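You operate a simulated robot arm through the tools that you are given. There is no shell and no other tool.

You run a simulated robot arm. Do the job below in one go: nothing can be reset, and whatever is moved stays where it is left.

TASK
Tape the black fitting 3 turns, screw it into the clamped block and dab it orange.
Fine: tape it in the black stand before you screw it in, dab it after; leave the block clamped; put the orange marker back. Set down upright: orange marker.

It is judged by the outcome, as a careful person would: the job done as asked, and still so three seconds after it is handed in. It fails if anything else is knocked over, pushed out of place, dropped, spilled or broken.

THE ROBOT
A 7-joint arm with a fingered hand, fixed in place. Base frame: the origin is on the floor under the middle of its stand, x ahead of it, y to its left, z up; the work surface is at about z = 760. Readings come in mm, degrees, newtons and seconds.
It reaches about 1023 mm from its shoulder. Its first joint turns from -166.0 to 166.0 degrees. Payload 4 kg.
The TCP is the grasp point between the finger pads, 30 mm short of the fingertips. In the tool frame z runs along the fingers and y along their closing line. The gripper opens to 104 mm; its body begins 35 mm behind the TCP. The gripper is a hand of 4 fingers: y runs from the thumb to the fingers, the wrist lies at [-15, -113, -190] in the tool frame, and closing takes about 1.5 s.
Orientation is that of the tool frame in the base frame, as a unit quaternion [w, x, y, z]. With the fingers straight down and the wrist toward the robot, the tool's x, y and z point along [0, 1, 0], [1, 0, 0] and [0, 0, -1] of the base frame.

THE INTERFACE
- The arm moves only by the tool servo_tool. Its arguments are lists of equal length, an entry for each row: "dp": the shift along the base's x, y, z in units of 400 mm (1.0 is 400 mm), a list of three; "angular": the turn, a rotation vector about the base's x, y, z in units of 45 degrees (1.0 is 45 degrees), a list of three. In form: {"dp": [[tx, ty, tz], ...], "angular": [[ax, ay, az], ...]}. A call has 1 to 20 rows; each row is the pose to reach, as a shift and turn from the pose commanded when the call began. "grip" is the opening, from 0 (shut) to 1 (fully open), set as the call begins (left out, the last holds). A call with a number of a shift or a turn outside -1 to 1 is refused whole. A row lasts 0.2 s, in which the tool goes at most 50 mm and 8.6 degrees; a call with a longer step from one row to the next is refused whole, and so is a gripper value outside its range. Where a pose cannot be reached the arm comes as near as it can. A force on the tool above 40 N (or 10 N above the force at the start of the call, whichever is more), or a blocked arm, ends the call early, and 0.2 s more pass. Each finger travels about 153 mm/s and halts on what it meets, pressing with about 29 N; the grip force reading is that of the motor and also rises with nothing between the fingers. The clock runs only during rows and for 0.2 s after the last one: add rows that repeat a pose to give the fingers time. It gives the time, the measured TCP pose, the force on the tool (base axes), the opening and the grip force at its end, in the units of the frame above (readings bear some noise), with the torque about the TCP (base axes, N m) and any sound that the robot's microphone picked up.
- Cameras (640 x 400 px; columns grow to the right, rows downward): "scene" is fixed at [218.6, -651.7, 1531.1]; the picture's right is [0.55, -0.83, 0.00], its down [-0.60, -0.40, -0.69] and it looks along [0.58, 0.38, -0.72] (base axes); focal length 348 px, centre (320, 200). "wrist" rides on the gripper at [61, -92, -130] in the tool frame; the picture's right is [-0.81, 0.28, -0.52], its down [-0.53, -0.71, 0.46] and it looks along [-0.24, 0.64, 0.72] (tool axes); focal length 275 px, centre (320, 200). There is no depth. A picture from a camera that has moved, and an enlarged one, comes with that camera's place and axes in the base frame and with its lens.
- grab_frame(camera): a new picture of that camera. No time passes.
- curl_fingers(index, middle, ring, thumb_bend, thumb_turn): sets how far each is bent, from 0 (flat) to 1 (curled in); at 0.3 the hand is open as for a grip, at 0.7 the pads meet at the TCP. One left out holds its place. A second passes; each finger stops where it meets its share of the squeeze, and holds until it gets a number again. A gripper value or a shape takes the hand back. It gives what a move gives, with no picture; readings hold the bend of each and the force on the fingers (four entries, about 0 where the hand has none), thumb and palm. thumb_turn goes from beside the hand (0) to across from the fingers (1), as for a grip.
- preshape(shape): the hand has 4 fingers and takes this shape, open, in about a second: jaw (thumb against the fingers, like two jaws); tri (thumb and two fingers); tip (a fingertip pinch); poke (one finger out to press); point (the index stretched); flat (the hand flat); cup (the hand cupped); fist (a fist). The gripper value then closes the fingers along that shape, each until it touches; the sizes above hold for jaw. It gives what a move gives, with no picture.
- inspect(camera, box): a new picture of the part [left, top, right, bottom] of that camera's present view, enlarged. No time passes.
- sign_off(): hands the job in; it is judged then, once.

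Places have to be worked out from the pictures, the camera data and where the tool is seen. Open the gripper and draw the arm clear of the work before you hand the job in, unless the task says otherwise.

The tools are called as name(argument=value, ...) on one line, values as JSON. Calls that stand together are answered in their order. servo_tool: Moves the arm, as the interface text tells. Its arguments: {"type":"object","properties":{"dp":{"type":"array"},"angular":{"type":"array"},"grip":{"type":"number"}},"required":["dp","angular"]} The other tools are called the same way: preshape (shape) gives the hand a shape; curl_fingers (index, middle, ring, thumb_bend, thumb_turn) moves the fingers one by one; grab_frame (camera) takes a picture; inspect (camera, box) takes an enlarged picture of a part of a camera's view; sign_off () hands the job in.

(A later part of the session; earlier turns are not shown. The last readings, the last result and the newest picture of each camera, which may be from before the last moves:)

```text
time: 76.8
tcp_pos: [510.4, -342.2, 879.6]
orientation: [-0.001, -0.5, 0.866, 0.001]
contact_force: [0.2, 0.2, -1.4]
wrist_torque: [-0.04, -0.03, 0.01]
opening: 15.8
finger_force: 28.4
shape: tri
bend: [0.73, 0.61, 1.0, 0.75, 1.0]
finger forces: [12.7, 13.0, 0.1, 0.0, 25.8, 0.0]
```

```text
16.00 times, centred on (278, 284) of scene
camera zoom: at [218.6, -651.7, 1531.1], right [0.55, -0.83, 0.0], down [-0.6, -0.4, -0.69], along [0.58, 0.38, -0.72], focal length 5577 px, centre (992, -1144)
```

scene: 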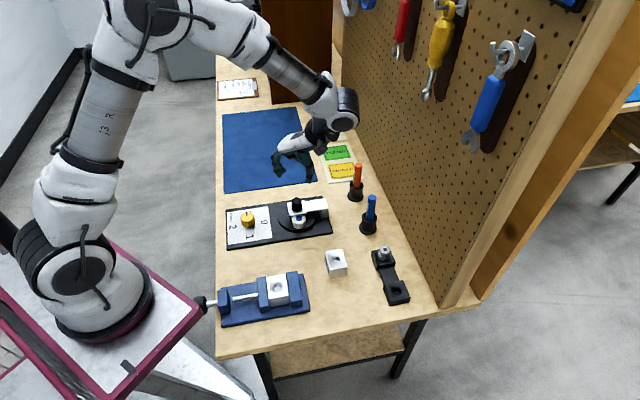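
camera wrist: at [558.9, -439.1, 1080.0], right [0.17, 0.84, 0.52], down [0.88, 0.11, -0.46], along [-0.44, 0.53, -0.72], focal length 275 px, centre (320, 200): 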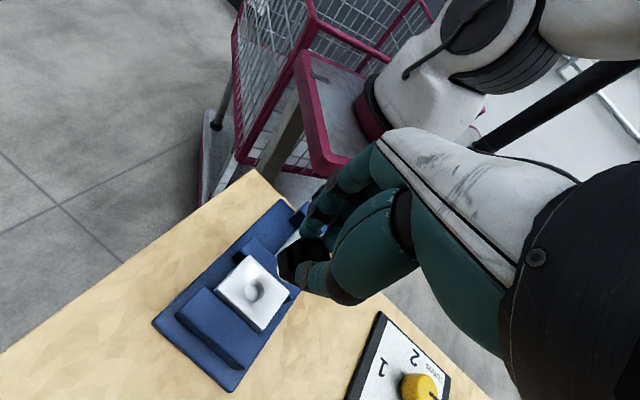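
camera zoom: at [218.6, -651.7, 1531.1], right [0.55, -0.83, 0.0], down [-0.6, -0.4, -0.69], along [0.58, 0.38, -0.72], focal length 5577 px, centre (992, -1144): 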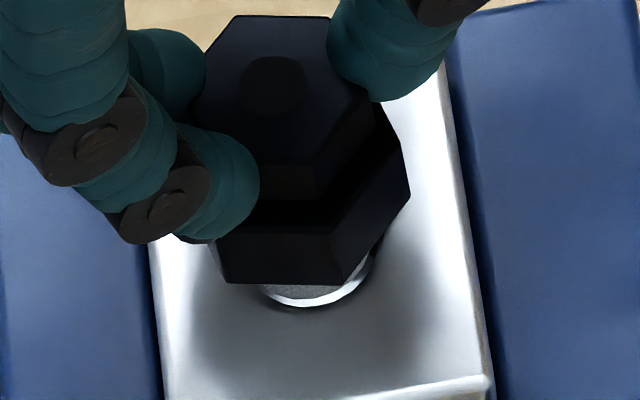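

Thread and hole look concentric in the scene view. I lower gently a few more mm, watching force.

servo_tool(dp=[[0, 0, -0.004], [0, 0, -0.008], [0, 0, -0.0125], [0, 0, -0.0125]], angular=[[0, 0, 0], [0, 0, 0], [0, 0, 0], [0, 0, 0]])

inspect(camera="scene", box=[266, 272, 290, 296])

```text
time: 77.8
tcp_pos: [509.1, -341.2, 874.9]
orientation: [0.0, -0.5, 0.866, 0.0]
contact_force: [-0.3, 0.3, -1.3]
wrist_torque: [0.01, -0.03, 0.01]
opening: 15.8
finger_force: 28.7
shape: tri
bend: [0.73, 0.61, 1.0, 0.75, 1.0]
finger forces: [12.6, 13.1, 0.0, 0.1, 25.8, 0.0]
```

```text
16.00 times, centred on (278, 284) of scene
camera zoom: at [218.6, -651.7, 1531.1], right [0.55, -0.83, 0.0], down [-0.6, -0.4, -0.69], along [0.58, 0.38, -0.72], focal length 5577 px, centre (992, -1144)
```

zoom: 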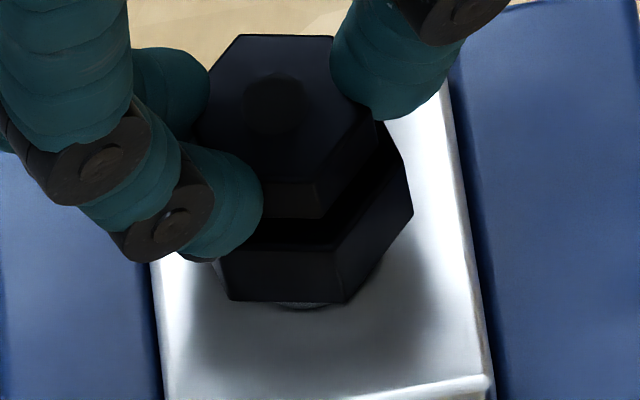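

No contact yet; the tip seems to be inside the mouth. I keep lowering in small steps.

servo_tool(dp=[[0, 0, -0.004], [0, 0, -0.008], [0, 0, -0.012], [0, 0, -0.012]], angular=[[0, 0, 0], [0, 0, 0], [0, 0, 0], [0, 0, 0]])

inspect(camera="scene", box=[266, 272, 290, 296])

```text
time: 78.8
tcp_pos: [510.9, -340.7, 871.5]
orientation: [0.0, -0.501, 0.865, 0.0]
contact_force: [7.0, -3.2, 13.9]
wrist_torque: [-0.04, -0.13, 0.0]
opening: 15.9
finger_force: 29.0
shape: tri
bend: [0.73, 0.62, 1.0, 0.74, 1.0]
finger forces: [12.5, 14.4, 0.0, 0.1, 33.2, 0.1]
```

```text
16.00 times, centred on (278, 284) of scene
camera zoom: at [218.6, -651.7, 1531.1], right [0.55, -0.83, 0.0], down [-0.6, -0.4, -0.69], along [0.58, 0.38, -0.72], focal length 5577 px, centre (992, -1144)
```

zoom: 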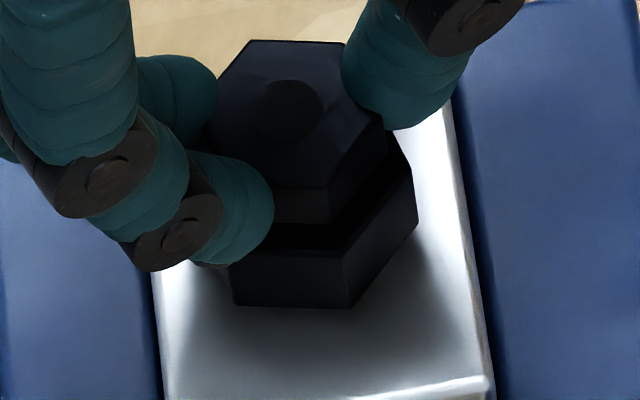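

First contact (14 N up, slight lateral push toward +x,-y). I shift (+0.8, -0.4) to relax the side load, then begin turning clockwise with a light downward feed.

servo_tool(dp=[[0.002, -0.001, 0], [0.002, -0.001, 0]], angular=[[0, 0, 0], [0, 0, 0]])

servo_tool(dp=[[0, 0, 0], [0, 0, 0], [0, 0, -0.001], [0, 0, -0.001], [0, 0, -0.0015], [0, 0, -0.002], [0, 0, -0.002]], angular=[[0, 0, -0.14], [0, 0, -0.28], [0, 0, -0.42], [0, 0, -0.56], [0, 0, -0.7], [0, 0, -0.84], [0, 0, -0.84]])

inspect(camera="scene", box=[266, 266, 290, 296])

```text
time: 79.4
tcp_pos: [510.8, -341.8, 871.3]
orientation: [0.0, -0.501, 0.866, 0.001]
contact_force: [2.7, -0.4, 14.8]
wrist_torque: [0.11, 0.01, -0.01]
opening: 16.6
finger_force: 28.9
shape: tri
bend: [0.73, 0.61, 1.0, 0.74, 1.0]
finger forces: [13.8, 16.2, 0.0, 0.0, 30.9, 0.0]
```

```text
time: 81.0
tcp_pos: [511.5, -341.1, 869.5]
orientation: [-0.001, -0.192, 0.981, 0.0]
contact_force: [-5.3, -4.2, 12.3]
wrist_torque: [-0.06, 0.16, 0.0]
opening: 16.5
finger_force: 29.1
shape: tri
bend: [0.73, 0.61, 1.0, 0.74, 1.0]
finger forces: [16.9, 12.7, 0.0, 0.0, 28.8, 0.0]
```

```text
13.33 times, centred on (278, 281) of scene
camera zoom: at [218.6, -651.7, 1531.1], right [0.55, -0.83, 0.0], down [-0.6, -0.4, -0.69], along [0.58, 0.38, -0.72], focal length 4647 px, centre (880, -880)
```

zoom: 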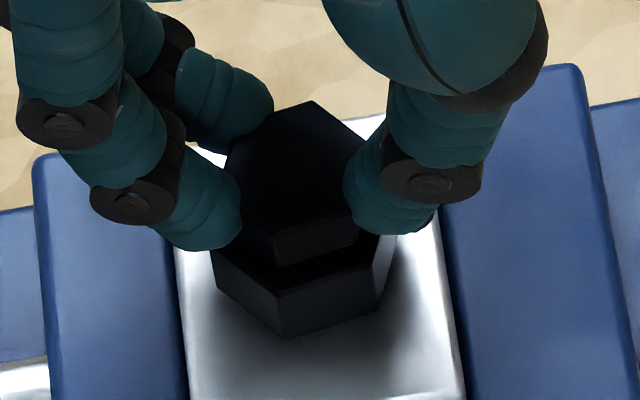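

The lateral force flips as I turn because the fitting sits ~2.9 mm off the TCP in the hand; I now compensate by orbiting the TCP so the fitting axis stays put. Next 38° clockwise.

servo_tool(dp=[[-0.0035, -0.003, 0], [-0.0042, -0.0032, 0], [-0.005, -0.0034, 0], [-0.006, -0.0036, -0.001], [-0.007, -0.0036, -0.001], [-0.008, -0.0034, -0.002], [-0.0084, -0.0033, -0.002], [-0.0084, -0.0033, -0.002]], angular=[[0, 0, 0], [0, 0, -0.14], [0, 0, -0.28], [0, 0, -0.42], [0, 0, -0.56], [0, 0, -0.7], [0, 0, -0.84], [0, 0, -0.84]])

inspect(camera="scene", box=[262, 262, 294, 302])

```text
time: 82.8
tcp_pos: [509.0, -343.9, 868.8]
orientation: [0.0, 0.136, 0.991, 0.001]
contact_force: [3.5, 7.3, 11.1]
wrist_torque: [0.38, -0.13, 0.01]
opening: 16.5
finger_force: 28.8
shape: tri
bend: [0.73, 0.6, 1.0, 0.75, 1.0]
finger forces: [16.0, 19.2, 0.0, 0.0, 25.2, 0.1]
```

```text
10.00 times, centred on (278, 282) of scene
camera zoom: at [218.6, -651.7, 1531.1], right [0.55, -0.83, 0.0], down [-0.6, -0.4, -0.69], along [0.58, 0.38, -0.72], focal length 3485 px, centre (740, -620)
```

zoom: 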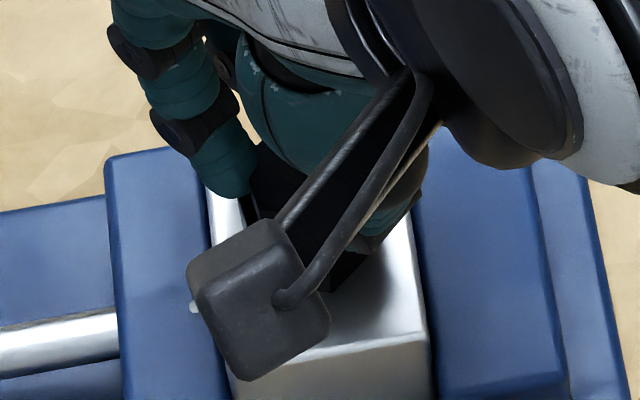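

Fitting the forces gives hole axis ≈ (510.5, -339.3) and in-hand offset ≈ (-2, 2.5). I recentre with that and continue to θ≈40° with slightly more downward feed.

servo_tool(dp=[[0.0012, 0.0047, 0], [0.001, 0.0055, -0.001], [0.0005, 0.0063, -0.0015], [0.0, 0.007, -0.002], [0.0, 0.008, -0.003], [0.0, 0.0088, -0.003], [0.0, 0.0095, -0.003], [0.0, 0.0095, -0.003]], angular=[[0, 0, 0], [0, 0, -0.13], [0, 0, -0.26], [0, 0, -0.39], [0, 0, -0.52], [0, 0, -0.65], [0, 0, -0.76], [0, 0, -0.76]])

inspect(camera="wrist", box=[220, 150, 360, 300])

inspect(camera="scene", box=[250, 250, 306, 310])

```text
time: 84.6
tcp_pos: [508.0, -339.2, 868.1]
orientation: [0.0, 0.421, 0.907, 0.0]
contact_force: [-1.9, -3.8, 17.3]
wrist_torque: [-0.1, -0.02, -0.03]
opening: 16.9
finger_force: 28.9
shape: tri
bend: [0.73, 0.6, 1.0, 0.74, 1.0]
finger forces: [13.8, 17.1, 0.1, 0.0, 31.9, 0.1]
```

```text
2.67 times, centred on (290, 225) of wrist
camera zoom: at [397.2, -351.3, 998.3], right [0.73, -0.44, 0.52], down [-0.2, -0.87, -0.46], along [0.65, 0.23, -0.72], focal length 734 px, centre (400, 133)
```

zoom: 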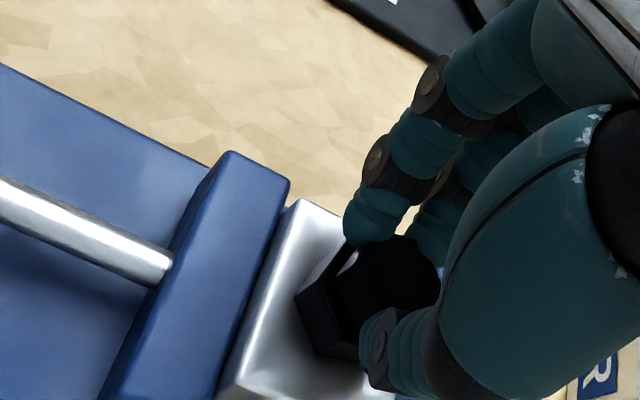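

```text
6.67 times, centred on (278, 280) of scene
camera zoom: at [218.6, -651.7, 1531.1], right [0.55, -0.83, 0.0], down [-0.6, -0.4, -0.69], along [0.58, 0.38, -0.72], focal length 2324 px, centre (600, -333)
```

zoom: 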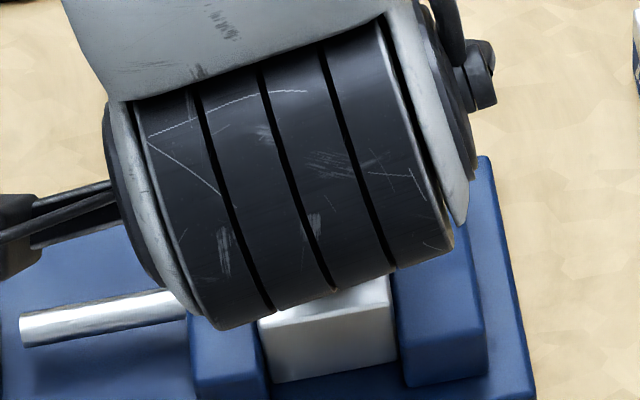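

Now at θ≈40°, z advanced ~0.7 mm per 36°, so the thread is engaging. I release (raising 1.5 mm), lift and look at how the fitting sits.

servo_tool(dp=[[0, 0, 0.003], [0, 0, 0.004], [0, 0, 0.004], [0, 0, 0.004]], angular=[[0, 0, 0], [0, 0, 0], [0, 0, 0], [0, 0, 0]], grip=0.5)

servo_tool(dp=[[0, 0, 0.04], [0, 0, 0.1], [0, 0, 0.14], [0, 0, 0.14]], angular=[[0, 0, 0], [0, 0, 0], [0, 0, 0], [0, 0, 0]])

inspect(camera="wrist", box=[200, 170, 360, 330])

```text
time: 85.6
tcp_pos: [506.4, -339.3, 868.4]
orientation: [-0.001, 0.42, 0.908, 0.0]
contact_force: [-0.2, 0.1, 0.0]
wrist_torque: [-0.03, -0.01, -0.01]
opening: 51.4
finger_force: 0.0
shape: tri
bend: [0.74, 0.45, 0.99, 0.7, 1.0]
finger forces: [0.0, 0.1, 0.1, 0.0, 0.0, 0.0]
```

```text
time: 86.6
tcp_pos: [507.7, -339.2, 927.0]
orientation: [-0.001, 0.42, 0.908, 0.0]
contact_force: [-0.1, -0.5, -0.6]
wrist_torque: [0.0, -0.02, -0.04]
opening: 51.6
finger_force: 0.0
shape: tri
bend: [0.74, 0.45, 0.99, 0.7, 1.0]
finger forces: [0.0, 0.0, 0.1, 0.1, 0.0, 0.1]
```

```text
2.50 times, centred on (280, 250) of wrist
camera zoom: at [396.8, -350.6, 1057.0], right [0.73, -0.44, 0.52], down [-0.2, -0.87, -0.46], along [0.65, 0.23, -0.72], focal length 688 px, centre (420, 75)
```

zoom: 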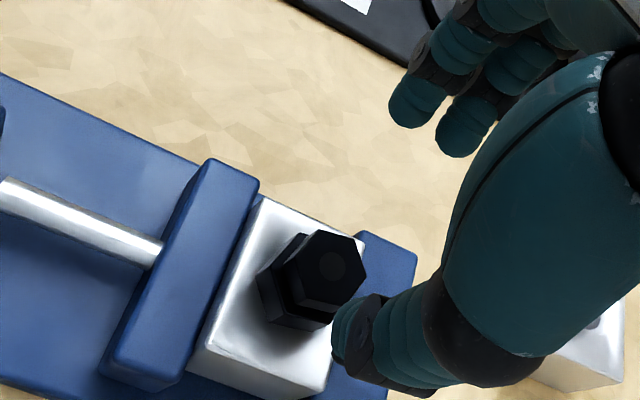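

The fitting stands upright in the block. I swing the hand back +120° in three moves while raised.

servo_tool(dp=[[0, 0, 0], [0, 0, 0], [0, 0, 0], [0, 0, 0], [0, 0, 0], [0, 0, 0]], angular=[[0, 0, 0.16], [0, 0, 0.33], [0, 0, 0.5], [0, 0, 0.67], [0, 0, 0.84], [0, 0, 1.0]])

servo_tool(dp=[[0, 0, 0], [0, 0, 0], [0, 0, 0], [0, 0, 0], [0, 0, 0], [0, 0, 0]], angular=[[0, 0, 0.16], [0, 0, 0.33], [0, 0, 0.5], [0, 0, 0.67], [0, 0, 0.84], [0, 0, 1.0]])

servo_tool(dp=[[0, 0, 0], [0, 0, 0], [0, 0, 0], [0, 0, 0], [0, 0, 0]], angular=[[0, 0, 0.16], [0, 0, 0.33], [0, 0, 0.5], [0, 0, 0.667], [0, 0, 0.667]])

inspect(camera="scene", box=[256, 256, 304, 304])

inspect(camera="wrist", box=[220, 210, 340, 330])

```text
time: 88.0
tcp_pos: [509.4, -340.1, 925.5]
orientation: [0.0, 0.04, 0.999, 0.0]
contact_force: [-0.1, -0.2, -0.5]
wrist_torque: [0.02, 0.01, -0.02]
opening: 51.5
finger_force: 0.1
shape: tri
bend: [0.74, 0.45, 0.99, 0.7, 1.0]
finger forces: [0.0, 0.1, 0.0, 0.1, 0.0, 0.0]
```

```text
time: 89.4
tcp_pos: [507.9, -341.1, 925.5]
orientation: [0.001, -0.345, 0.939, 0.001]
contact_force: [0.1, -0.3, -0.9]
wrist_torque: [-0.01, -0.04, 0.01]
opening: 51.9
finger_force: 0.1
shape: tri
bend: [0.74, 0.45, 0.99, 0.7, 1.0]
finger forces: [0.0, 0.0, 0.0, 0.0, 0.0, 0.0]
```

```text
time: 90.6
tcp_pos: [508.0, -339.5, 926.5]
orientation: [0.0, -0.577, 0.817, 0.0]
contact_force: [0.4, -0.5, 0.5]
wrist_torque: [0.0, -0.02, -0.02]
opening: 51.8
finger_force: 0.1
shape: tri
bend: [0.74, 0.45, 0.99, 0.7, 1.0]
finger forces: [0.0, 0.0, 0.1, 0.1, 0.0, 0.0]
```

```text
8.33 times, centred on (280, 280) of scene
camera zoom: at [218.6, -651.7, 1531.1], right [0.55, -0.83, 0.0], down [-0.6, -0.4, -0.69], along [0.58, 0.38, -0.72], focal length 2904 px, centre (653, -467)
```

zoom: 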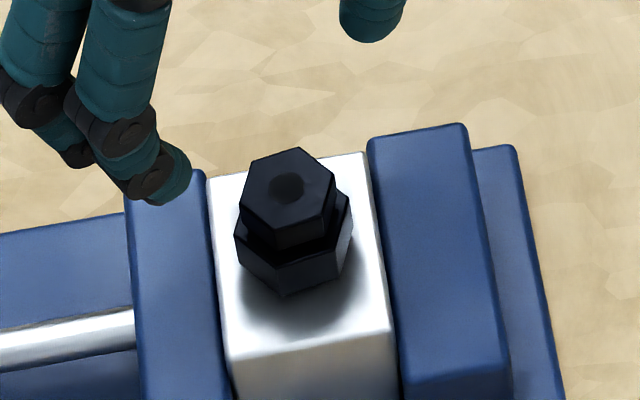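

```text
3.33 times, centred on (280, 270) of wrist
camera zoom: at [573.5, -427.5, 1055.8], right [0.01, 0.86, 0.52], down [0.85, 0.26, -0.46], along [-0.53, 0.45, -0.72], focal length 918 px, centre (453, -33)
```

zoom: 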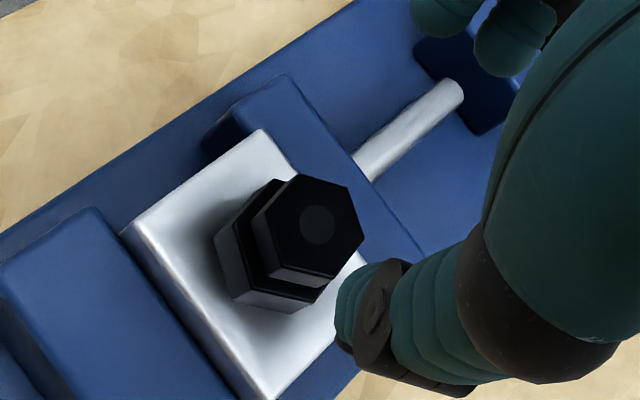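

Back at θ≈160°. I zoom in closely to see any gap between hex and block and judge how far it has to go.

inspect(camera="scene", box=[264, 270, 290, 296])

inspect(camera="wrist", box=[250, 260, 330, 320])

```text
15.38 times, centred on (277, 283) of scene
camera zoom: at [218.6, -651.7, 1531.1], right [0.55, -0.83, 0.0], down [-0.6, -0.4, -0.69], along [0.58, 0.38, -0.72], focal length 5362 px, centre (982, -1077)
```

zoom: 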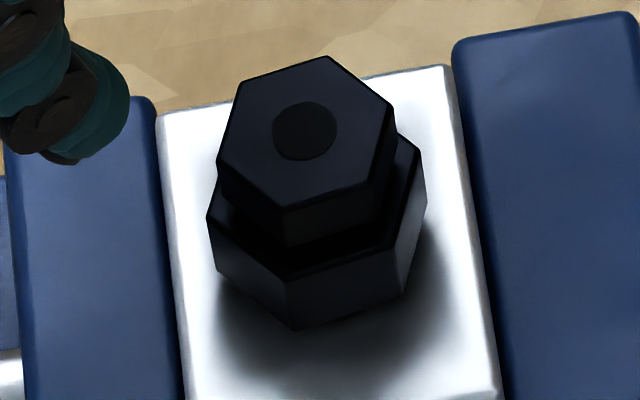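

```text
6.67 times, centred on (290, 290) of wrist
camera zoom: at [573.5, -427.5, 1055.8], right [0.01, 0.86, 0.52], down [0.85, 0.26, -0.46], along [-0.53, 0.45, -0.72], focal length 1835 px, centre (520, -400)
```

zoom: 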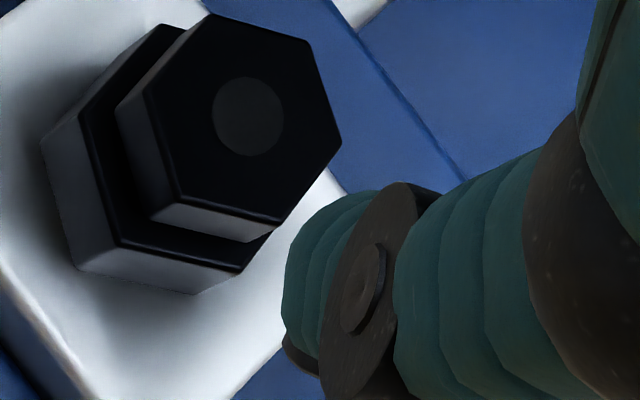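

The hex bottom is still ~5–6 mm above the block, upright. Before the next stroke I test whether the hand can swing further (to θ≈205°) so each stroke can be longer.

servo_tool(dp=[[0, 0, 0], [0, 0, 0], [0, 0, 0], [0, 0, 0], [0, 0, 0], [0, 0, 0], [0, 0, 0]], angular=[[0, 0, 0.16], [0, 0, 0.33], [0, 0, 0.5], [0, 0, 0.67], [0, 0, 0.84], [0, 0, 1.0], [0, 0, 1.0]])

inspect(camera="wrist", box=[220, 210, 340, 330])

```text
time: 92.2
tcp_pos: [507.9, -339.5, 925.5]
orientation: [0.0, 0.845, -0.535, 0.001]
contact_force: [0.8, 0.0, -0.1]
wrist_torque: [-0.02, 0.02, -0.01]
opening: 51.7
finger_force: 0.1
shape: tri
bend: [0.74, 0.45, 0.99, 0.7, 1.0]
finger forces: [0.0, 0.1, 0.0, 0.0, 0.0, 0.1]
```

```text
3.33 times, centred on (280, 270) of wrist
camera zoom: at [616.5, -355.0, 1055.8], right [-0.6, 0.61, 0.52], down [0.42, 0.79, -0.46], along [-0.69, -0.06, -0.72], focal length 918 px, centre (453, -33)
```

zoom: 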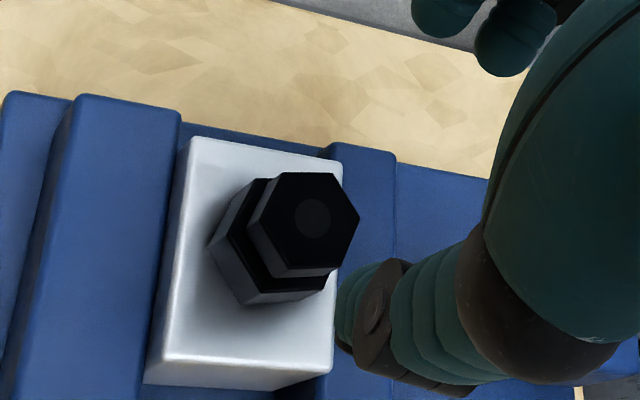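

θ=205° is reachable too. The hex flats now face 55.5° mod 60, so I try θ≈235.5° for a 180° stroke.

servo_tool(dp=[[0, 0, 0], [0, 0, 0], [0, 0, 0], [0, 0, 0], [0, 0, 0]], angular=[[0, 0, 0.17], [0, 0, 0.34], [0, 0, 0.51], [0, 0, 0.67], [0, 0, 0.67]])

inspect(camera="wrist", box=[220, 210, 340, 330])

grab_frame(camera="scene")

```text
time: 93.4
tcp_pos: [506.9, -339.9, 926.2]
orientation: [0.0, 0.955, -0.296, -0.001]
contact_force: [0.9, 0.3, 0.3]
wrist_torque: [0.0, -0.02, 0.0]
opening: 52.0
finger_force: 0.1
shape: tri
bend: [0.74, 0.45, 0.99, 0.7, 1.0]
finger forces: [0.1, 0.0, 0.1, 0.0, 0.0, 0.1]
```

```text
3.33 times, centred on (280, 270) of wrist
camera zoom: at [609.2, -298.0, 1055.5], right [-0.82, 0.23, 0.52], down [-0.04, 0.89, -0.46], along [-0.57, -0.39, -0.72], focal length 918 px, centre (453, -33)
```

zoom: 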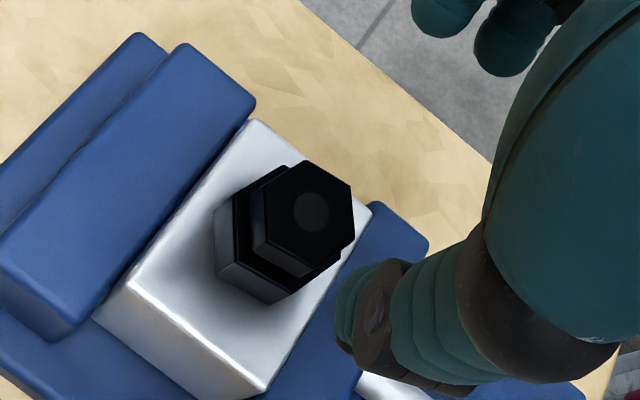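

```text
taken
```

scene: 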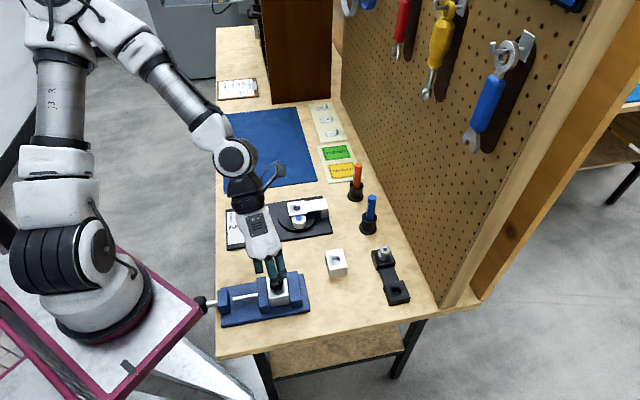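

θ=235.6° works, giving 180° strokes. Fitting axis from three views ≈ (509.9, -341.9), top z ≈ 846. I descend there to TCP z≈871 and grip.

servo_tool(dp=[[0.008, -0.0037, -0.04], [0.008, -0.0037, -0.09], [0.008, -0.0037, -0.125], [0.008, -0.0037, -0.138], [0.008, -0.0037, -0.138]], angular=[[0, 0, 0], [0, 0, 0], [0, 0, 0], [0, 0, 0], [0, 0, 0]])

inspect(camera="wrist", box=[240, 170, 360, 290])

servo_tool(dp=[[0, 0, 0], [0, 0, 0], [0, 0, 0], [0, 0, 0], [0, 0, 0], [0, 0, 0]], angular=[[0, 0, 0], [0, 0, 0], [0, 0, 0], [0, 0, 0], [0, 0, 0], [0, 0, 0]], grip=0.0)

inspect(camera="wrist", box=[240, 170, 360, 290])

inspect(camera="scene", box=[256, 256, 304, 304])

```text
time: 94.6
tcp_pos: [511.1, -341.2, 870.8]
orientation: [0.0, 0.955, -0.297, 0.0]
contact_force: [-0.7, 0.3, -0.2]
wrist_torque: [0.04, 0.01, -0.01]
opening: 51.8
finger_force: 0.0
shape: tri
bend: [0.74, 0.45, 0.99, 0.7, 1.0]
finger forces: [0.1, 0.0, 0.1, 0.0, 0.0, 0.0]
```

```text
3.33 times, centred on (300, 230) of wrist
camera zoom: at [613.1, -299.7, 1001.6], right [-0.82, 0.23, 0.52], down [-0.03, 0.89, -0.46], along [-0.57, -0.39, -0.72], focal length 918 px, centre (387, 100)
```

zoom: 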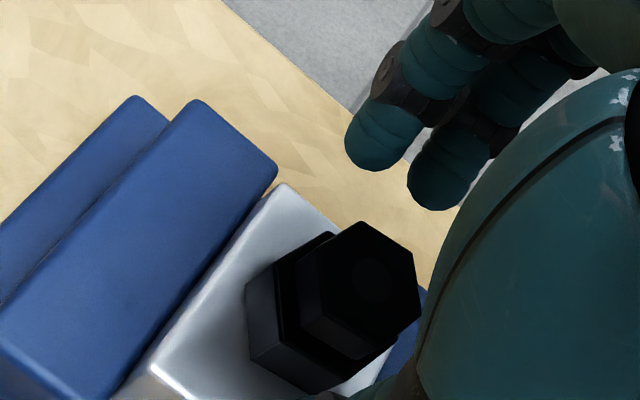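

```text
time: 96.0
tcp_pos: [510.1, -340.4, 871.5]
orientation: [-0.001, 0.955, -0.297, 0.0]
contact_force: [0.4, -0.1, -0.1]
wrist_torque: [-0.03, -0.04, -0.01]
opening: 15.6
finger_force: 29.0
shape: tri
bend: [0.72, 0.61, 1.0, 0.74, 1.0]
finger forces: [12.5, 12.8, 0.0, 0.0, 25.9, 0.0]
```

```text
3.33 times, centred on (300, 230) of wrist
camera zoom: at [613.2, -299.7, 1001.8], right [-0.82, 0.23, 0.52], down [-0.03, 0.89, -0.46], along [-0.57, -0.39, -0.72], focal length 918 px, centre (387, 100)
```

zoom: 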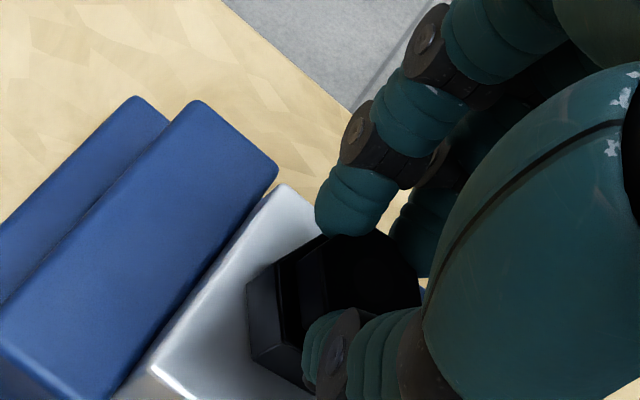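

```text
8.33 times, centred on (280, 280) of scene
camera zoom: at [218.6, -651.7, 1531.1], right [0.55, -0.83, 0.0], down [-0.6, -0.4, -0.69], along [0.58, 0.38, -0.72], focal length 2904 px, centre (653, -467)
```

zoom: 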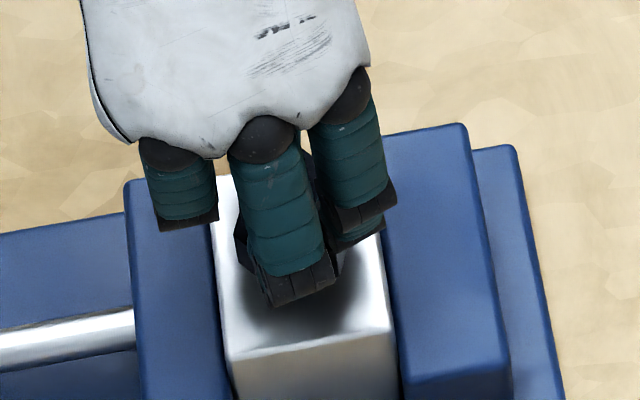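

Aligned grip with near-zero side forces. I turn 45° clockwise with orbit compensation and minimal feed, watching vertical force to learn the pitch.

servo_tool(dp=[[0.0002, -0.0003, 0], [0.0004, -0.0006, 0], [0.0006, -0.0009, 0], [0.0009, -0.0012, 0], [0.0012, -0.0016, 0], [0.0013, -0.002, 0], [0.0013, -0.0022, 0]], angular=[[0, 0, -0.16], [0, 0, -0.33], [0, 0, -0.5], [0, 0, -0.67], [0, 0, -0.84], [0, 0, -1.0], [0, 0, -1.0]])

servo_tool(dp=[[0.0, -0.0003, 0], [0.0, -0.0006, 0], [0.0, -0.0009, 0], [0.0, -0.0012, 0], [0.0, -0.0016, 0], [0.0, -0.002, 0], [0.0, -0.002, 0]], angular=[[0, 0, -0.16], [0, 0, -0.33], [0, 0, -0.5], [0, 0, -0.67], [0, 0, -0.84], [0, 0, -1.0], [0, 0, -1.0]])

```text
time: 97.6
tcp_pos: [512.4, -340.7, 869.2]
orientation: [0.0, 0.768, -0.64, 0.0]
contact_force: [1.2, -5.7, -0.1]
wrist_torque: [-0.14, 0.0, 0.03]
opening: 15.6
finger_force: 29.1
shape: tri
bend: [0.72, 0.61, 1.0, 0.74, 1.0]
finger forces: [15.1, 11.9, 0.1, 0.0, 27.1, 0.0]
```

```text
time: 99.2
tcp_pos: [511.9, -343.4, 870.1]
orientation: [0.0, -0.464, 0.886, 0.0]
contact_force: [-8.0, -1.1, -0.4]
wrist_torque: [0.05, 0.27, 0.05]
opening: 15.4
finger_force: 28.9
shape: tri
bend: [0.72, 0.61, 1.0, 0.74, 1.0]
finger forces: [16.9, 14.9, 0.1, 0.1, 24.4, 0.1]
```

Vertical force stays ~0. I check in the scene view whether the hex has dropped relative to the block.

inspect(camera="scene", box=[264, 270, 290, 296])

inspect(camera="wrist", box=[240, 190, 340, 290])

```text
15.38 times, centred on (277, 283) of scene
camera zoom: at [218.6, -651.7, 1531.1], right [0.55, -0.83, 0.0], down [-0.6, -0.4, -0.69], along [0.58, 0.38, -0.72], focal length 5362 px, centre (982, -1077)
```

zoom: 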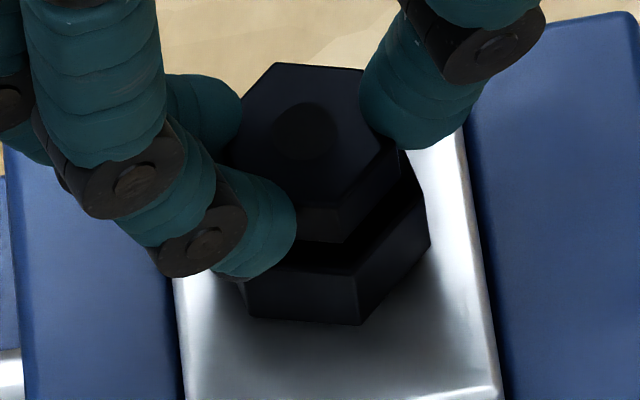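

```text
4.00 times, centred on (290, 240) of wrist
camera zoom: at [551.6, -444.6, 1001.0], right [0.23, 0.82, 0.52], down [0.89, 0.03, -0.46], along [-0.39, 0.57, -0.72], focal length 1101 px, centre (440, 40)
```

zoom: 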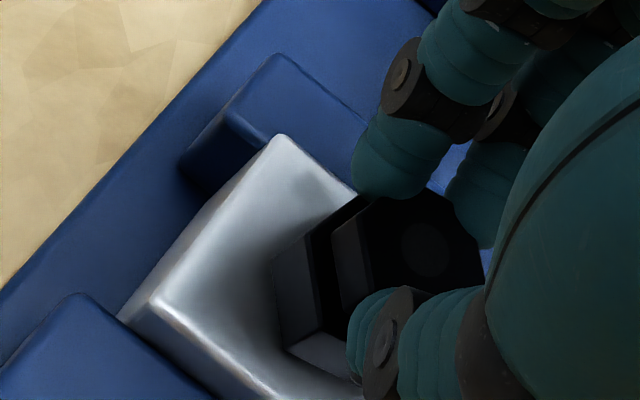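

No visible drop yet after this half-stroke, so it likely needs some downward pressure to bite. I correct the lateral load and continue clockwise with ~1.5 mm downward preload.

servo_tool(dp=[[-0.004, -0.0005, -0.002], [-0.004, -0.0008, -0.004], [-0.0045, -0.001, -0.005], [-0.005, -0.0012, -0.005], [-0.0055, -0.0014, -0.005], [-0.006, -0.0016, -0.005], [-0.006, -0.0016, -0.005], [-0.006, -0.0016, -0.005]], angular=[[0, 0, 0], [0, 0, 0], [0, 0, -0.18], [0, 0, -0.36], [0, 0, -0.54], [0, 0, -0.72], [0, 0, -0.9], [0, 0, -1.0]])

inspect(camera="wrist", box=[240, 190, 340, 290])

```text
time: 101.0
tcp_pos: [509.9, -342.5, 868.7]
orientation: [0.0, -0.09, 0.996, 0.0]
contact_force: [1.1, 0.8, 12.7]
wrist_torque: [0.15, 0.0, 0.02]
opening: 16.0
finger_force: 29.5
shape: tri
bend: [0.73, 0.6, 1.0, 0.74, 1.0]
finger forces: [14.4, 18.1, 0.0, 0.0, 29.2, 0.0]
```

```text
4.00 times, centred on (290, 240) of wrist
camera zoom: at [464.0, -443.6, 998.2], right [0.75, 0.42, 0.52], down [0.65, -0.61, -0.45], along [0.12, 0.68, -0.72], focal length 1101 px, centre (440, 40)
```

zoom: 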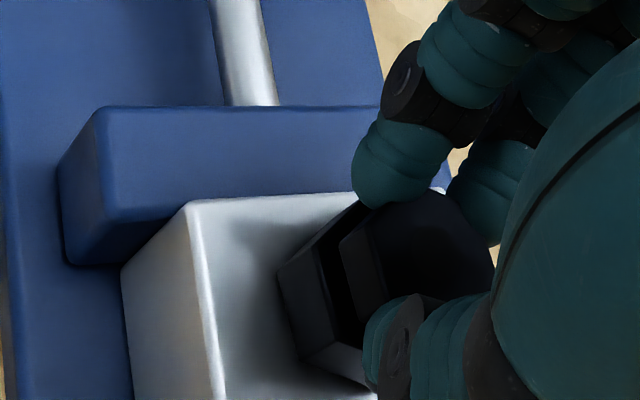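

12.7 N downward preload, side load near zero. I continue 45° more with slight feed.

servo_tool(dp=[[-0.0005, 0, 0], [-0.001, 0, 0], [-0.0015, 0, -0.0005], [-0.002, 0, -0.0005], [-0.0025, 0.0003, -0.001], [-0.003, 0.0005, -0.001], [-0.003, 0.0005, -0.001]], angular=[[0, 0, -0.16], [0, 0, -0.33], [0, 0, -0.5], [0, 0, -0.67], [0, 0, -0.84], [0, 0, -1.0], [0, 0, -1.0]])

inspect(camera="wrist", box=[240, 190, 340, 290])

```text
time: 102.6
tcp_pos: [507.8, -342.1, 867.5]
orientation: [0.0, 0.298, 0.955, 0.0]
contact_force: [1.6, 9.9, 11.1]
wrist_torque: [0.37, -0.1, 0.02]
opening: 16.0
finger_force: 29.6
shape: tri
bend: [0.73, 0.6, 1.0, 0.75, 1.0]
finger forces: [18.3, 18.0, 0.0, 0.0, 25.1, 0.0]
```

```text
4.00 times, centred on (290, 240) of wrist
camera zoom: at [404.4, -382.4, 997.7], right [0.82, -0.23, 0.52], down [0.03, -0.89, -0.46], along [0.57, 0.39, -0.72], focal length 1101 px, centre (440, 40)
```

zoom: 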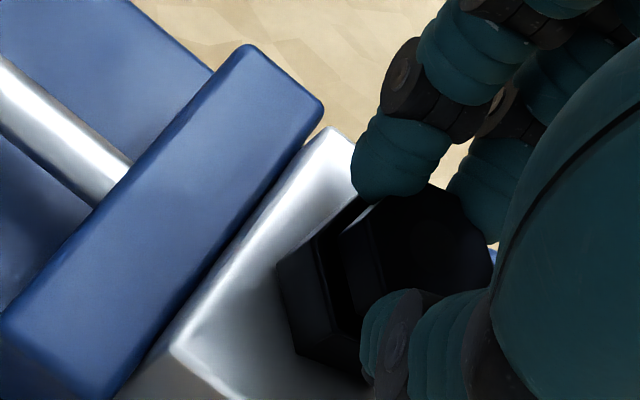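

z is falling with constant force, suggesting it's going in. I release, rise, and swing back while checking the height.

servo_tool(dp=[[0, 0.003, 0.003], [0, 0.003, 0.004], [0, 0.003, 0.004], [0, 0.003, 0.004]], angular=[[0, 0, 0], [0, 0, 0], [0, 0, 0], [0, 0, 0]], grip=0.5)

servo_tool(dp=[[0, 0, 0.04], [0, 0, 0.1], [0, 0, 0.135], [0, 0, 0.135], [0, 0, 0.135], [0, 0, 0.135], [0, 0, 0.135], [0, 0, 0.135], [0, 0, 0.135]], angular=[[0, 0, 0], [0, 0, 0], [0, 0, 0], [0, 0, 0.17], [0, 0, 0.34], [0, 0, 0.51], [0, 0, 0.68], [0, 0, 0.85], [0, 0, 1.0]])

servo_tool(dp=[[0, 0, 0], [0, 0, 0], [0, 0, 0], [0, 0, 0], [0, 0, 0], [0, 0, 0]], angular=[[0, 0, 0.17], [0, 0, 0.34], [0, 0, 0.51], [0, 0, 0.68], [0, 0, 0.85], [0, 0, 1.0]])

inspect(camera="scene", box=[264, 270, 290, 296])

```text
time: 103.6
tcp_pos: [508.4, -343.0, 869.2]
orientation: [0.0, 0.297, 0.955, -0.001]
contact_force: [-0.3, 0.3, 0.4]
wrist_torque: [0.0, 0.0, 0.0]
opening: 51.4
finger_force: 0.0
shape: tri
bend: [0.74, 0.45, 0.99, 0.7, 1.0]
finger forces: [0.1, 0.1, 0.0, 0.0, 0.1, 0.0]
```

```text
time: 105.6
tcp_pos: [506.3, -340.9, 923.0]
orientation: [0.0, -0.092, 0.996, 0.0]
contact_force: [0.4, 0.1, -0.5]
wrist_torque: [-0.03, 0.0, 0.01]
opening: 51.6
finger_force: 0.0
shape: tri
bend: [0.74, 0.45, 0.99, 0.7, 1.0]
finger forces: [0.0, 0.1, 0.1, 0.0, 0.0, 0.0]
```

```text
time: 107.0
tcp_pos: [508.8, -341.9, 923.6]
orientation: [-0.001, -0.466, 0.885, 0.0]
contact_force: [0.2, 0.1, -0.3]
wrist_torque: [0.03, -0.01, -0.02]
opening: 51.8
finger_force: 0.0
shape: tri
bend: [0.74, 0.45, 0.99, 0.7, 1.0]
finger forces: [0.1, 0.0, 0.1, 0.0, 0.1, 0.0]
```

```text
15.38 times, centred on (277, 283) of scene
camera zoom: at [218.6, -651.7, 1531.1], right [0.55, -0.83, 0.0], down [-0.6, -0.4, -0.69], along [0.58, 0.38, -0.72], focal length 5362 px, centre (982, -1077)
```

zoom: 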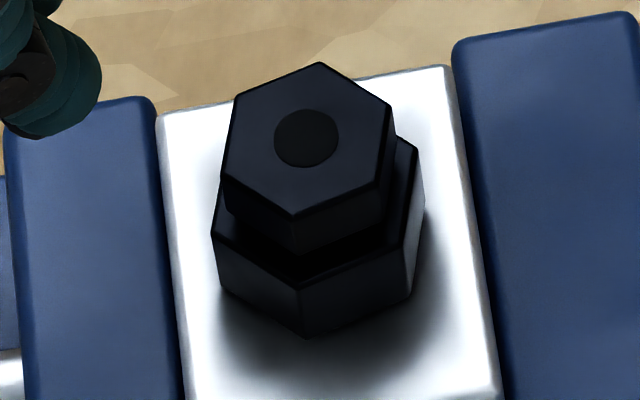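

The top circle moved 7 px lower: the fitting has advanced ~2 mm. It's threading in. Flats now face ≈0° mod 60, so I swing on to θ≈240° for the next 180° stroke.

servo_tool(dp=[[0, 0, 0], [0, 0, 0], [0, 0, 0], [0, 0, 0], [0, 0, 0], [0, 0, 0]], angular=[[0, 0, 0.17], [0, 0, 0.34], [0, 0, 0.51], [0, 0, 0.68], [0, 0, 0.85], [0, 0, 1.0]])

servo_tool(dp=[[0, 0, 0], [0, 0, 0], [0, 0, 0], [0, 0, 0], [0, 0, 0], [0, 0, 0], [0.004, 0.001, 0], [0.008, 0.002, 0]], angular=[[0, 0, 0.17], [0, 0, 0.34], [0, 0, 0.51], [0, 0, 0.68], [0, 0, 0.85], [0, 0, 0.98], [0, 0, 0.98], [0, 0, 0.98]])

inspect(camera="wrist", box=[220, 210, 340, 330])

```text
time: 108.4
tcp_pos: [507.7, -343.2, 923.7]
orientation: [0.0, 0.769, -0.639, 0.0]
contact_force: [0.1, 0.8, -0.2]
wrist_torque: [0.02, 0.01, -0.03]
opening: 51.7
finger_force: 0.0
shape: tri
bend: [0.74, 0.45, 0.99, 0.7, 1.0]
finger forces: [0.0, 0.0, 0.1, 0.0, 0.1, 0.0]
```

```text
time: 110.2
tcp_pos: [512.7, -340.5, 924.0]
orientation: [0.0, 0.953, -0.304, 0.0]
contact_force: [0.1, -0.8, 0.0]
wrist_torque: [-0.01, -0.01, 0.0]
opening: 51.6
finger_force: 0.2
shape: tri
bend: [0.74, 0.45, 0.99, 0.7, 1.0]
finger forces: [0.0, 0.0, 0.1, 0.1, 0.1, 0.0]
```

```text
3.33 times, centred on (280, 270) of wrist
camera zoom: at [613.9, -301.6, 1053.6], right [-0.82, 0.25, 0.52], down [-0.02, 0.89, -0.46], along [-0.57, -0.38, -0.72], focal length 918 px, centre (453, -33)
```

zoom: 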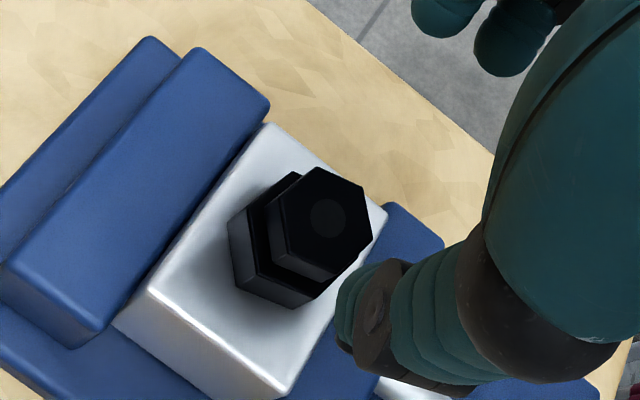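

Centre matches. I add 5.5° to reach θ≈240°, descend to z≈869.5 and grip.

servo_tool(dp=[[0, 0, -0.04], [0, 0, -0.09], [0, 0, -0.125], [0, 0, -0.135], [0, 0, -0.135]], angular=[[0, 0, 0.06], [0, 0, 0.12], [0, 0, 0.12], [0, 0, 0.12], [0, 0, 0.12]])

servo_tool(dp=[[0, 0, 0], [0, 0, 0], [0, 0, 0], [0, 0, 0], [0, 0, 0], [0, 0, 0]], angular=[[0, 0, 0], [0, 0, 0], [0, 0, 0], [0, 0, 0], [0, 0, 0], [0, 0, 0]], grip=0.0)

inspect(camera="wrist", box=[240, 170, 360, 290])

```text
time: 111.4
tcp_pos: [510.6, -340.6, 869.1]
orientation: [0.0, 0.966, -0.26, 0.0]
contact_force: [0.2, -0.1, -0.4]
wrist_torque: [0.0, -0.01, 0.02]
opening: 51.9
finger_force: 0.0
shape: tri
bend: [0.74, 0.45, 0.99, 0.7, 1.0]
finger forces: [0.0, 0.1, 0.1, 0.0, 0.1, 0.1]
```

```text
time: 112.8
tcp_pos: [510.4, -342.5, 867.9]
orientation: [0.0, 0.966, -0.26, 0.0]
contact_force: [2.0, 0.7, -0.2]
wrist_torque: [-0.03, -0.01, 0.02]
opening: 16.3
finger_force: 28.9
shape: tri
bend: [0.73, 0.63, 1.0, 0.74, 1.0]
finger forces: [11.8, 12.9, 0.1, 0.0, 26.0, 0.0]
```

```text
3.33 times, centred on (300, 230) of wrist
camera zoom: at [609.0, -292.8, 999.4], right [-0.84, 0.17, 0.52], down [-0.1, 0.88, -0.46], along [-0.53, -0.44, -0.72], focal length 918 px, centre (387, 100)
```

zoom: 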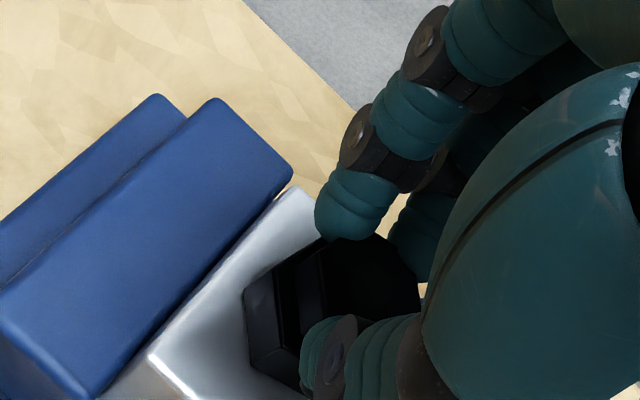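

Good grip at θ≈240°. I turn 45° with ~10 N downward preload.

servo_tool(dp=[[0, 0, -0.004], [0.0002, -0.0003, -0.004], [0.0004, -0.0006, -0.0045], [0.0006, -0.0008, -0.0045], [0.0008, -0.0011, -0.005], [0.001, -0.0013, -0.005], [0.0012, -0.0015, -0.0055], [0.0012, -0.0015, -0.0055]], angular=[[0, 0, 0], [0, 0, -0.17], [0, 0, -0.34], [0, 0, -0.51], [0, 0, -0.68], [0, 0, -0.85], [0, 0, -1.0], [0, 0, -1.0]])

servo_tool(dp=[[0, -0.0003, 0], [0, -0.0006, -0.0005], [0, -0.0009, -0.0005], [-0.0001, -0.0012, -0.001], [-0.0002, -0.0015, -0.001], [-0.0002, -0.0018, -0.0015], [-0.0002, -0.0018, -0.0015]], angular=[[0, 0, -0.17], [0, 0, -0.34], [0, 0, -0.51], [0, 0, -0.68], [0, 0, -0.85], [0, 0, -1.0], [0, 0, -1.0]])

inspect(camera="scene", box=[264, 270, 290, 296])

```text
time: 114.6
tcp_pos: [511.1, -341.7, 868.4]
orientation: [0.0, 0.792, -0.611, 0.0]
contact_force: [-6.9, -5.3, 1.0]
wrist_torque: [-0.17, 0.27, -0.01]
opening: 16.1
finger_force: 28.5
shape: tri
bend: [0.72, 0.62, 1.0, 0.75, 1.0]
finger forces: [15.8, 16.0, 0.0, 0.0, 24.2, 0.0]
```

```text
time: 116.2
tcp_pos: [511.6, -342.8, 866.9]
orientation: [0.001, -0.498, 0.867, -0.001]
contact_force: [-9.5, -4.4, 7.8]
wrist_torque: [-0.02, 0.32, 0.1]
opening: 16.0
finger_force: 28.6
shape: tri
bend: [0.72, 0.62, 1.0, 0.75, 1.0]
finger forces: [17.3, 15.7, 0.0, 0.1, 25.3, 0.1]
```

```text
15.38 times, centred on (277, 283) of scene
camera zoom: at [218.6, -651.7, 1531.1], right [0.55, -0.83, 0.0], down [-0.6, -0.4, -0.69], along [0.58, 0.38, -0.72], focal length 5362 px, centre (982, -1077)
```

zoom: 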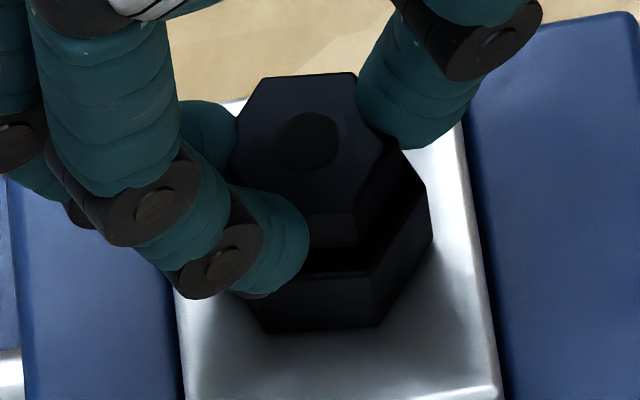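

It dropped about another 0.9 mm over 90°. I relieve the side load (-2, -0.9) and continue turning.

servo_tool(dp=[[-0.003, -0.0015, -0.001], [-0.005, -0.002, -0.0015], [-0.0053, -0.0022, -0.002], [-0.0056, -0.0024, -0.0025], [-0.006, -0.0026, -0.003], [-0.0064, -0.0028, -0.003], [-0.0066, -0.003, -0.0035], [-0.0066, -0.003, -0.0035]], angular=[[0, 0, 0], [0, 0, 0], [0, 0, -0.17], [0, 0, -0.34], [0, 0, -0.51], [0, 0, -0.68], [0, 0, -0.85], [0, 0, -1.0]])

servo_tool(dp=[[-0.0004, 0.0, 0], [-0.0008, 0.0, -0.0005], [-0.0012, 0.0001, -0.001], [-0.0015, 0.0002, -0.001], [-0.0018, 0.0003, -0.0015], [-0.0019, 0.0003, -0.0015], [-0.0019, 0.0003, -0.0015]], angular=[[0, 0, -0.17], [0, 0, -0.34], [0, 0, -0.51], [0, 0, -0.68], [0, 0, -0.85], [0, 0, -1.0], [0, 0, -1.0]])

```text
time: 118.0
tcp_pos: [508.1, -341.6, 865.3]
orientation: [-0.001, -0.129, 0.992, -0.001]
contact_force: [-28.0, -1.5, 4.3]
wrist_torque: [0.18, 0.82, 0.51]
opening: 14.9
finger_force: 29.7
shape: tri
bend: [0.73, 0.58, 1.0, 0.75, 1.0]
finger forces: [28.6, 21.4, 0.0, 0.1, 24.6, 0.0]
```

```text
time: 119.2
tcp_pos: [502.9, -340.5, 864.9]
orientation: [-0.005, 0.168, 0.986, 0.003]
contact_force: [-18.1, 10.8, 2.9]
wrist_torque: [0.49, 0.49, 0.35]
opening: 13.0
finger_force: 29.0
shape: tri
bend: [0.73, 0.57, 1.0, 0.75, 1.0]
finger forces: [29.1, 20.4, 0.0, 0.0, 23.2, 0.0]
stopped in row 5: the force on the tool passed its limit at 40 N (the readings are from after the stop); the commanded pose is now the measured one
```

Torque jumped to ~0.5 N·m with large side force and the call stopped: the fitting now resists strongly. I release gently and inspect.

servo_tool(dp=[[0, 0, 0.001], [0, 0, 0.003], [0, 0, 0.003], [0, 0, 0.003], [0, 0, 0.003]], angular=[[0, 0, 0], [0, 0, 0], [0, 0, 0], [0, 0, 0], [0, 0, 0]], grip=0.5)

inspect(camera="wrist", box=[220, 170, 360, 310])

inspect(camera="scene", box=[250, 256, 306, 304])

```text
time: 120.3
tcp_pos: [506.3, -341.1, 865.9]
orientation: [-0.003, 0.169, 0.986, 0.001]
contact_force: [-0.4, -0.1, -0.5]
wrist_torque: [-0.01, 0.0, 0.01]
opening: 51.5
finger_force: 0.0
shape: tri
bend: [0.74, 0.45, 0.99, 0.7, 1.0]
finger forces: [0.1, 0.0, 0.0, 0.0, 0.1, 0.0]
```

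```text
2.86 times, centred on (290, 240) of wrist
camera zoom: at [417.3, -409.1, 996.4], right [0.86, -0.01, 0.51], down [0.26, -0.85, -0.46], along [0.44, 0.53, -0.72], focal length 786 px, centre (406, 86)
```

zoom: 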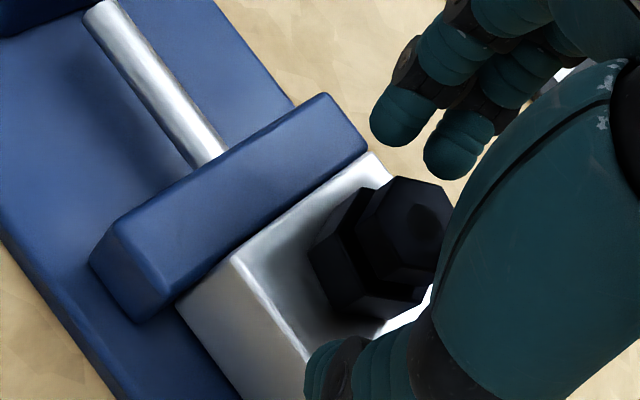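

```text
8.33 times, centred on (278, 280) of scene
camera zoom: at [218.6, -651.7, 1531.1], right [0.55, -0.83, 0.0], down [-0.6, -0.4, -0.69], along [0.58, 0.38, -0.72], focal length 2904 px, centre (670, -467)
```

zoom: 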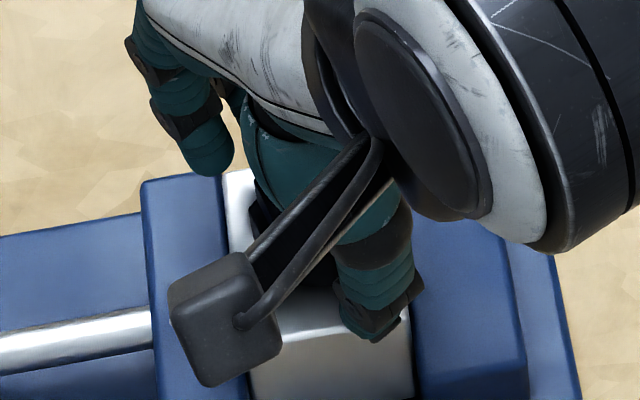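

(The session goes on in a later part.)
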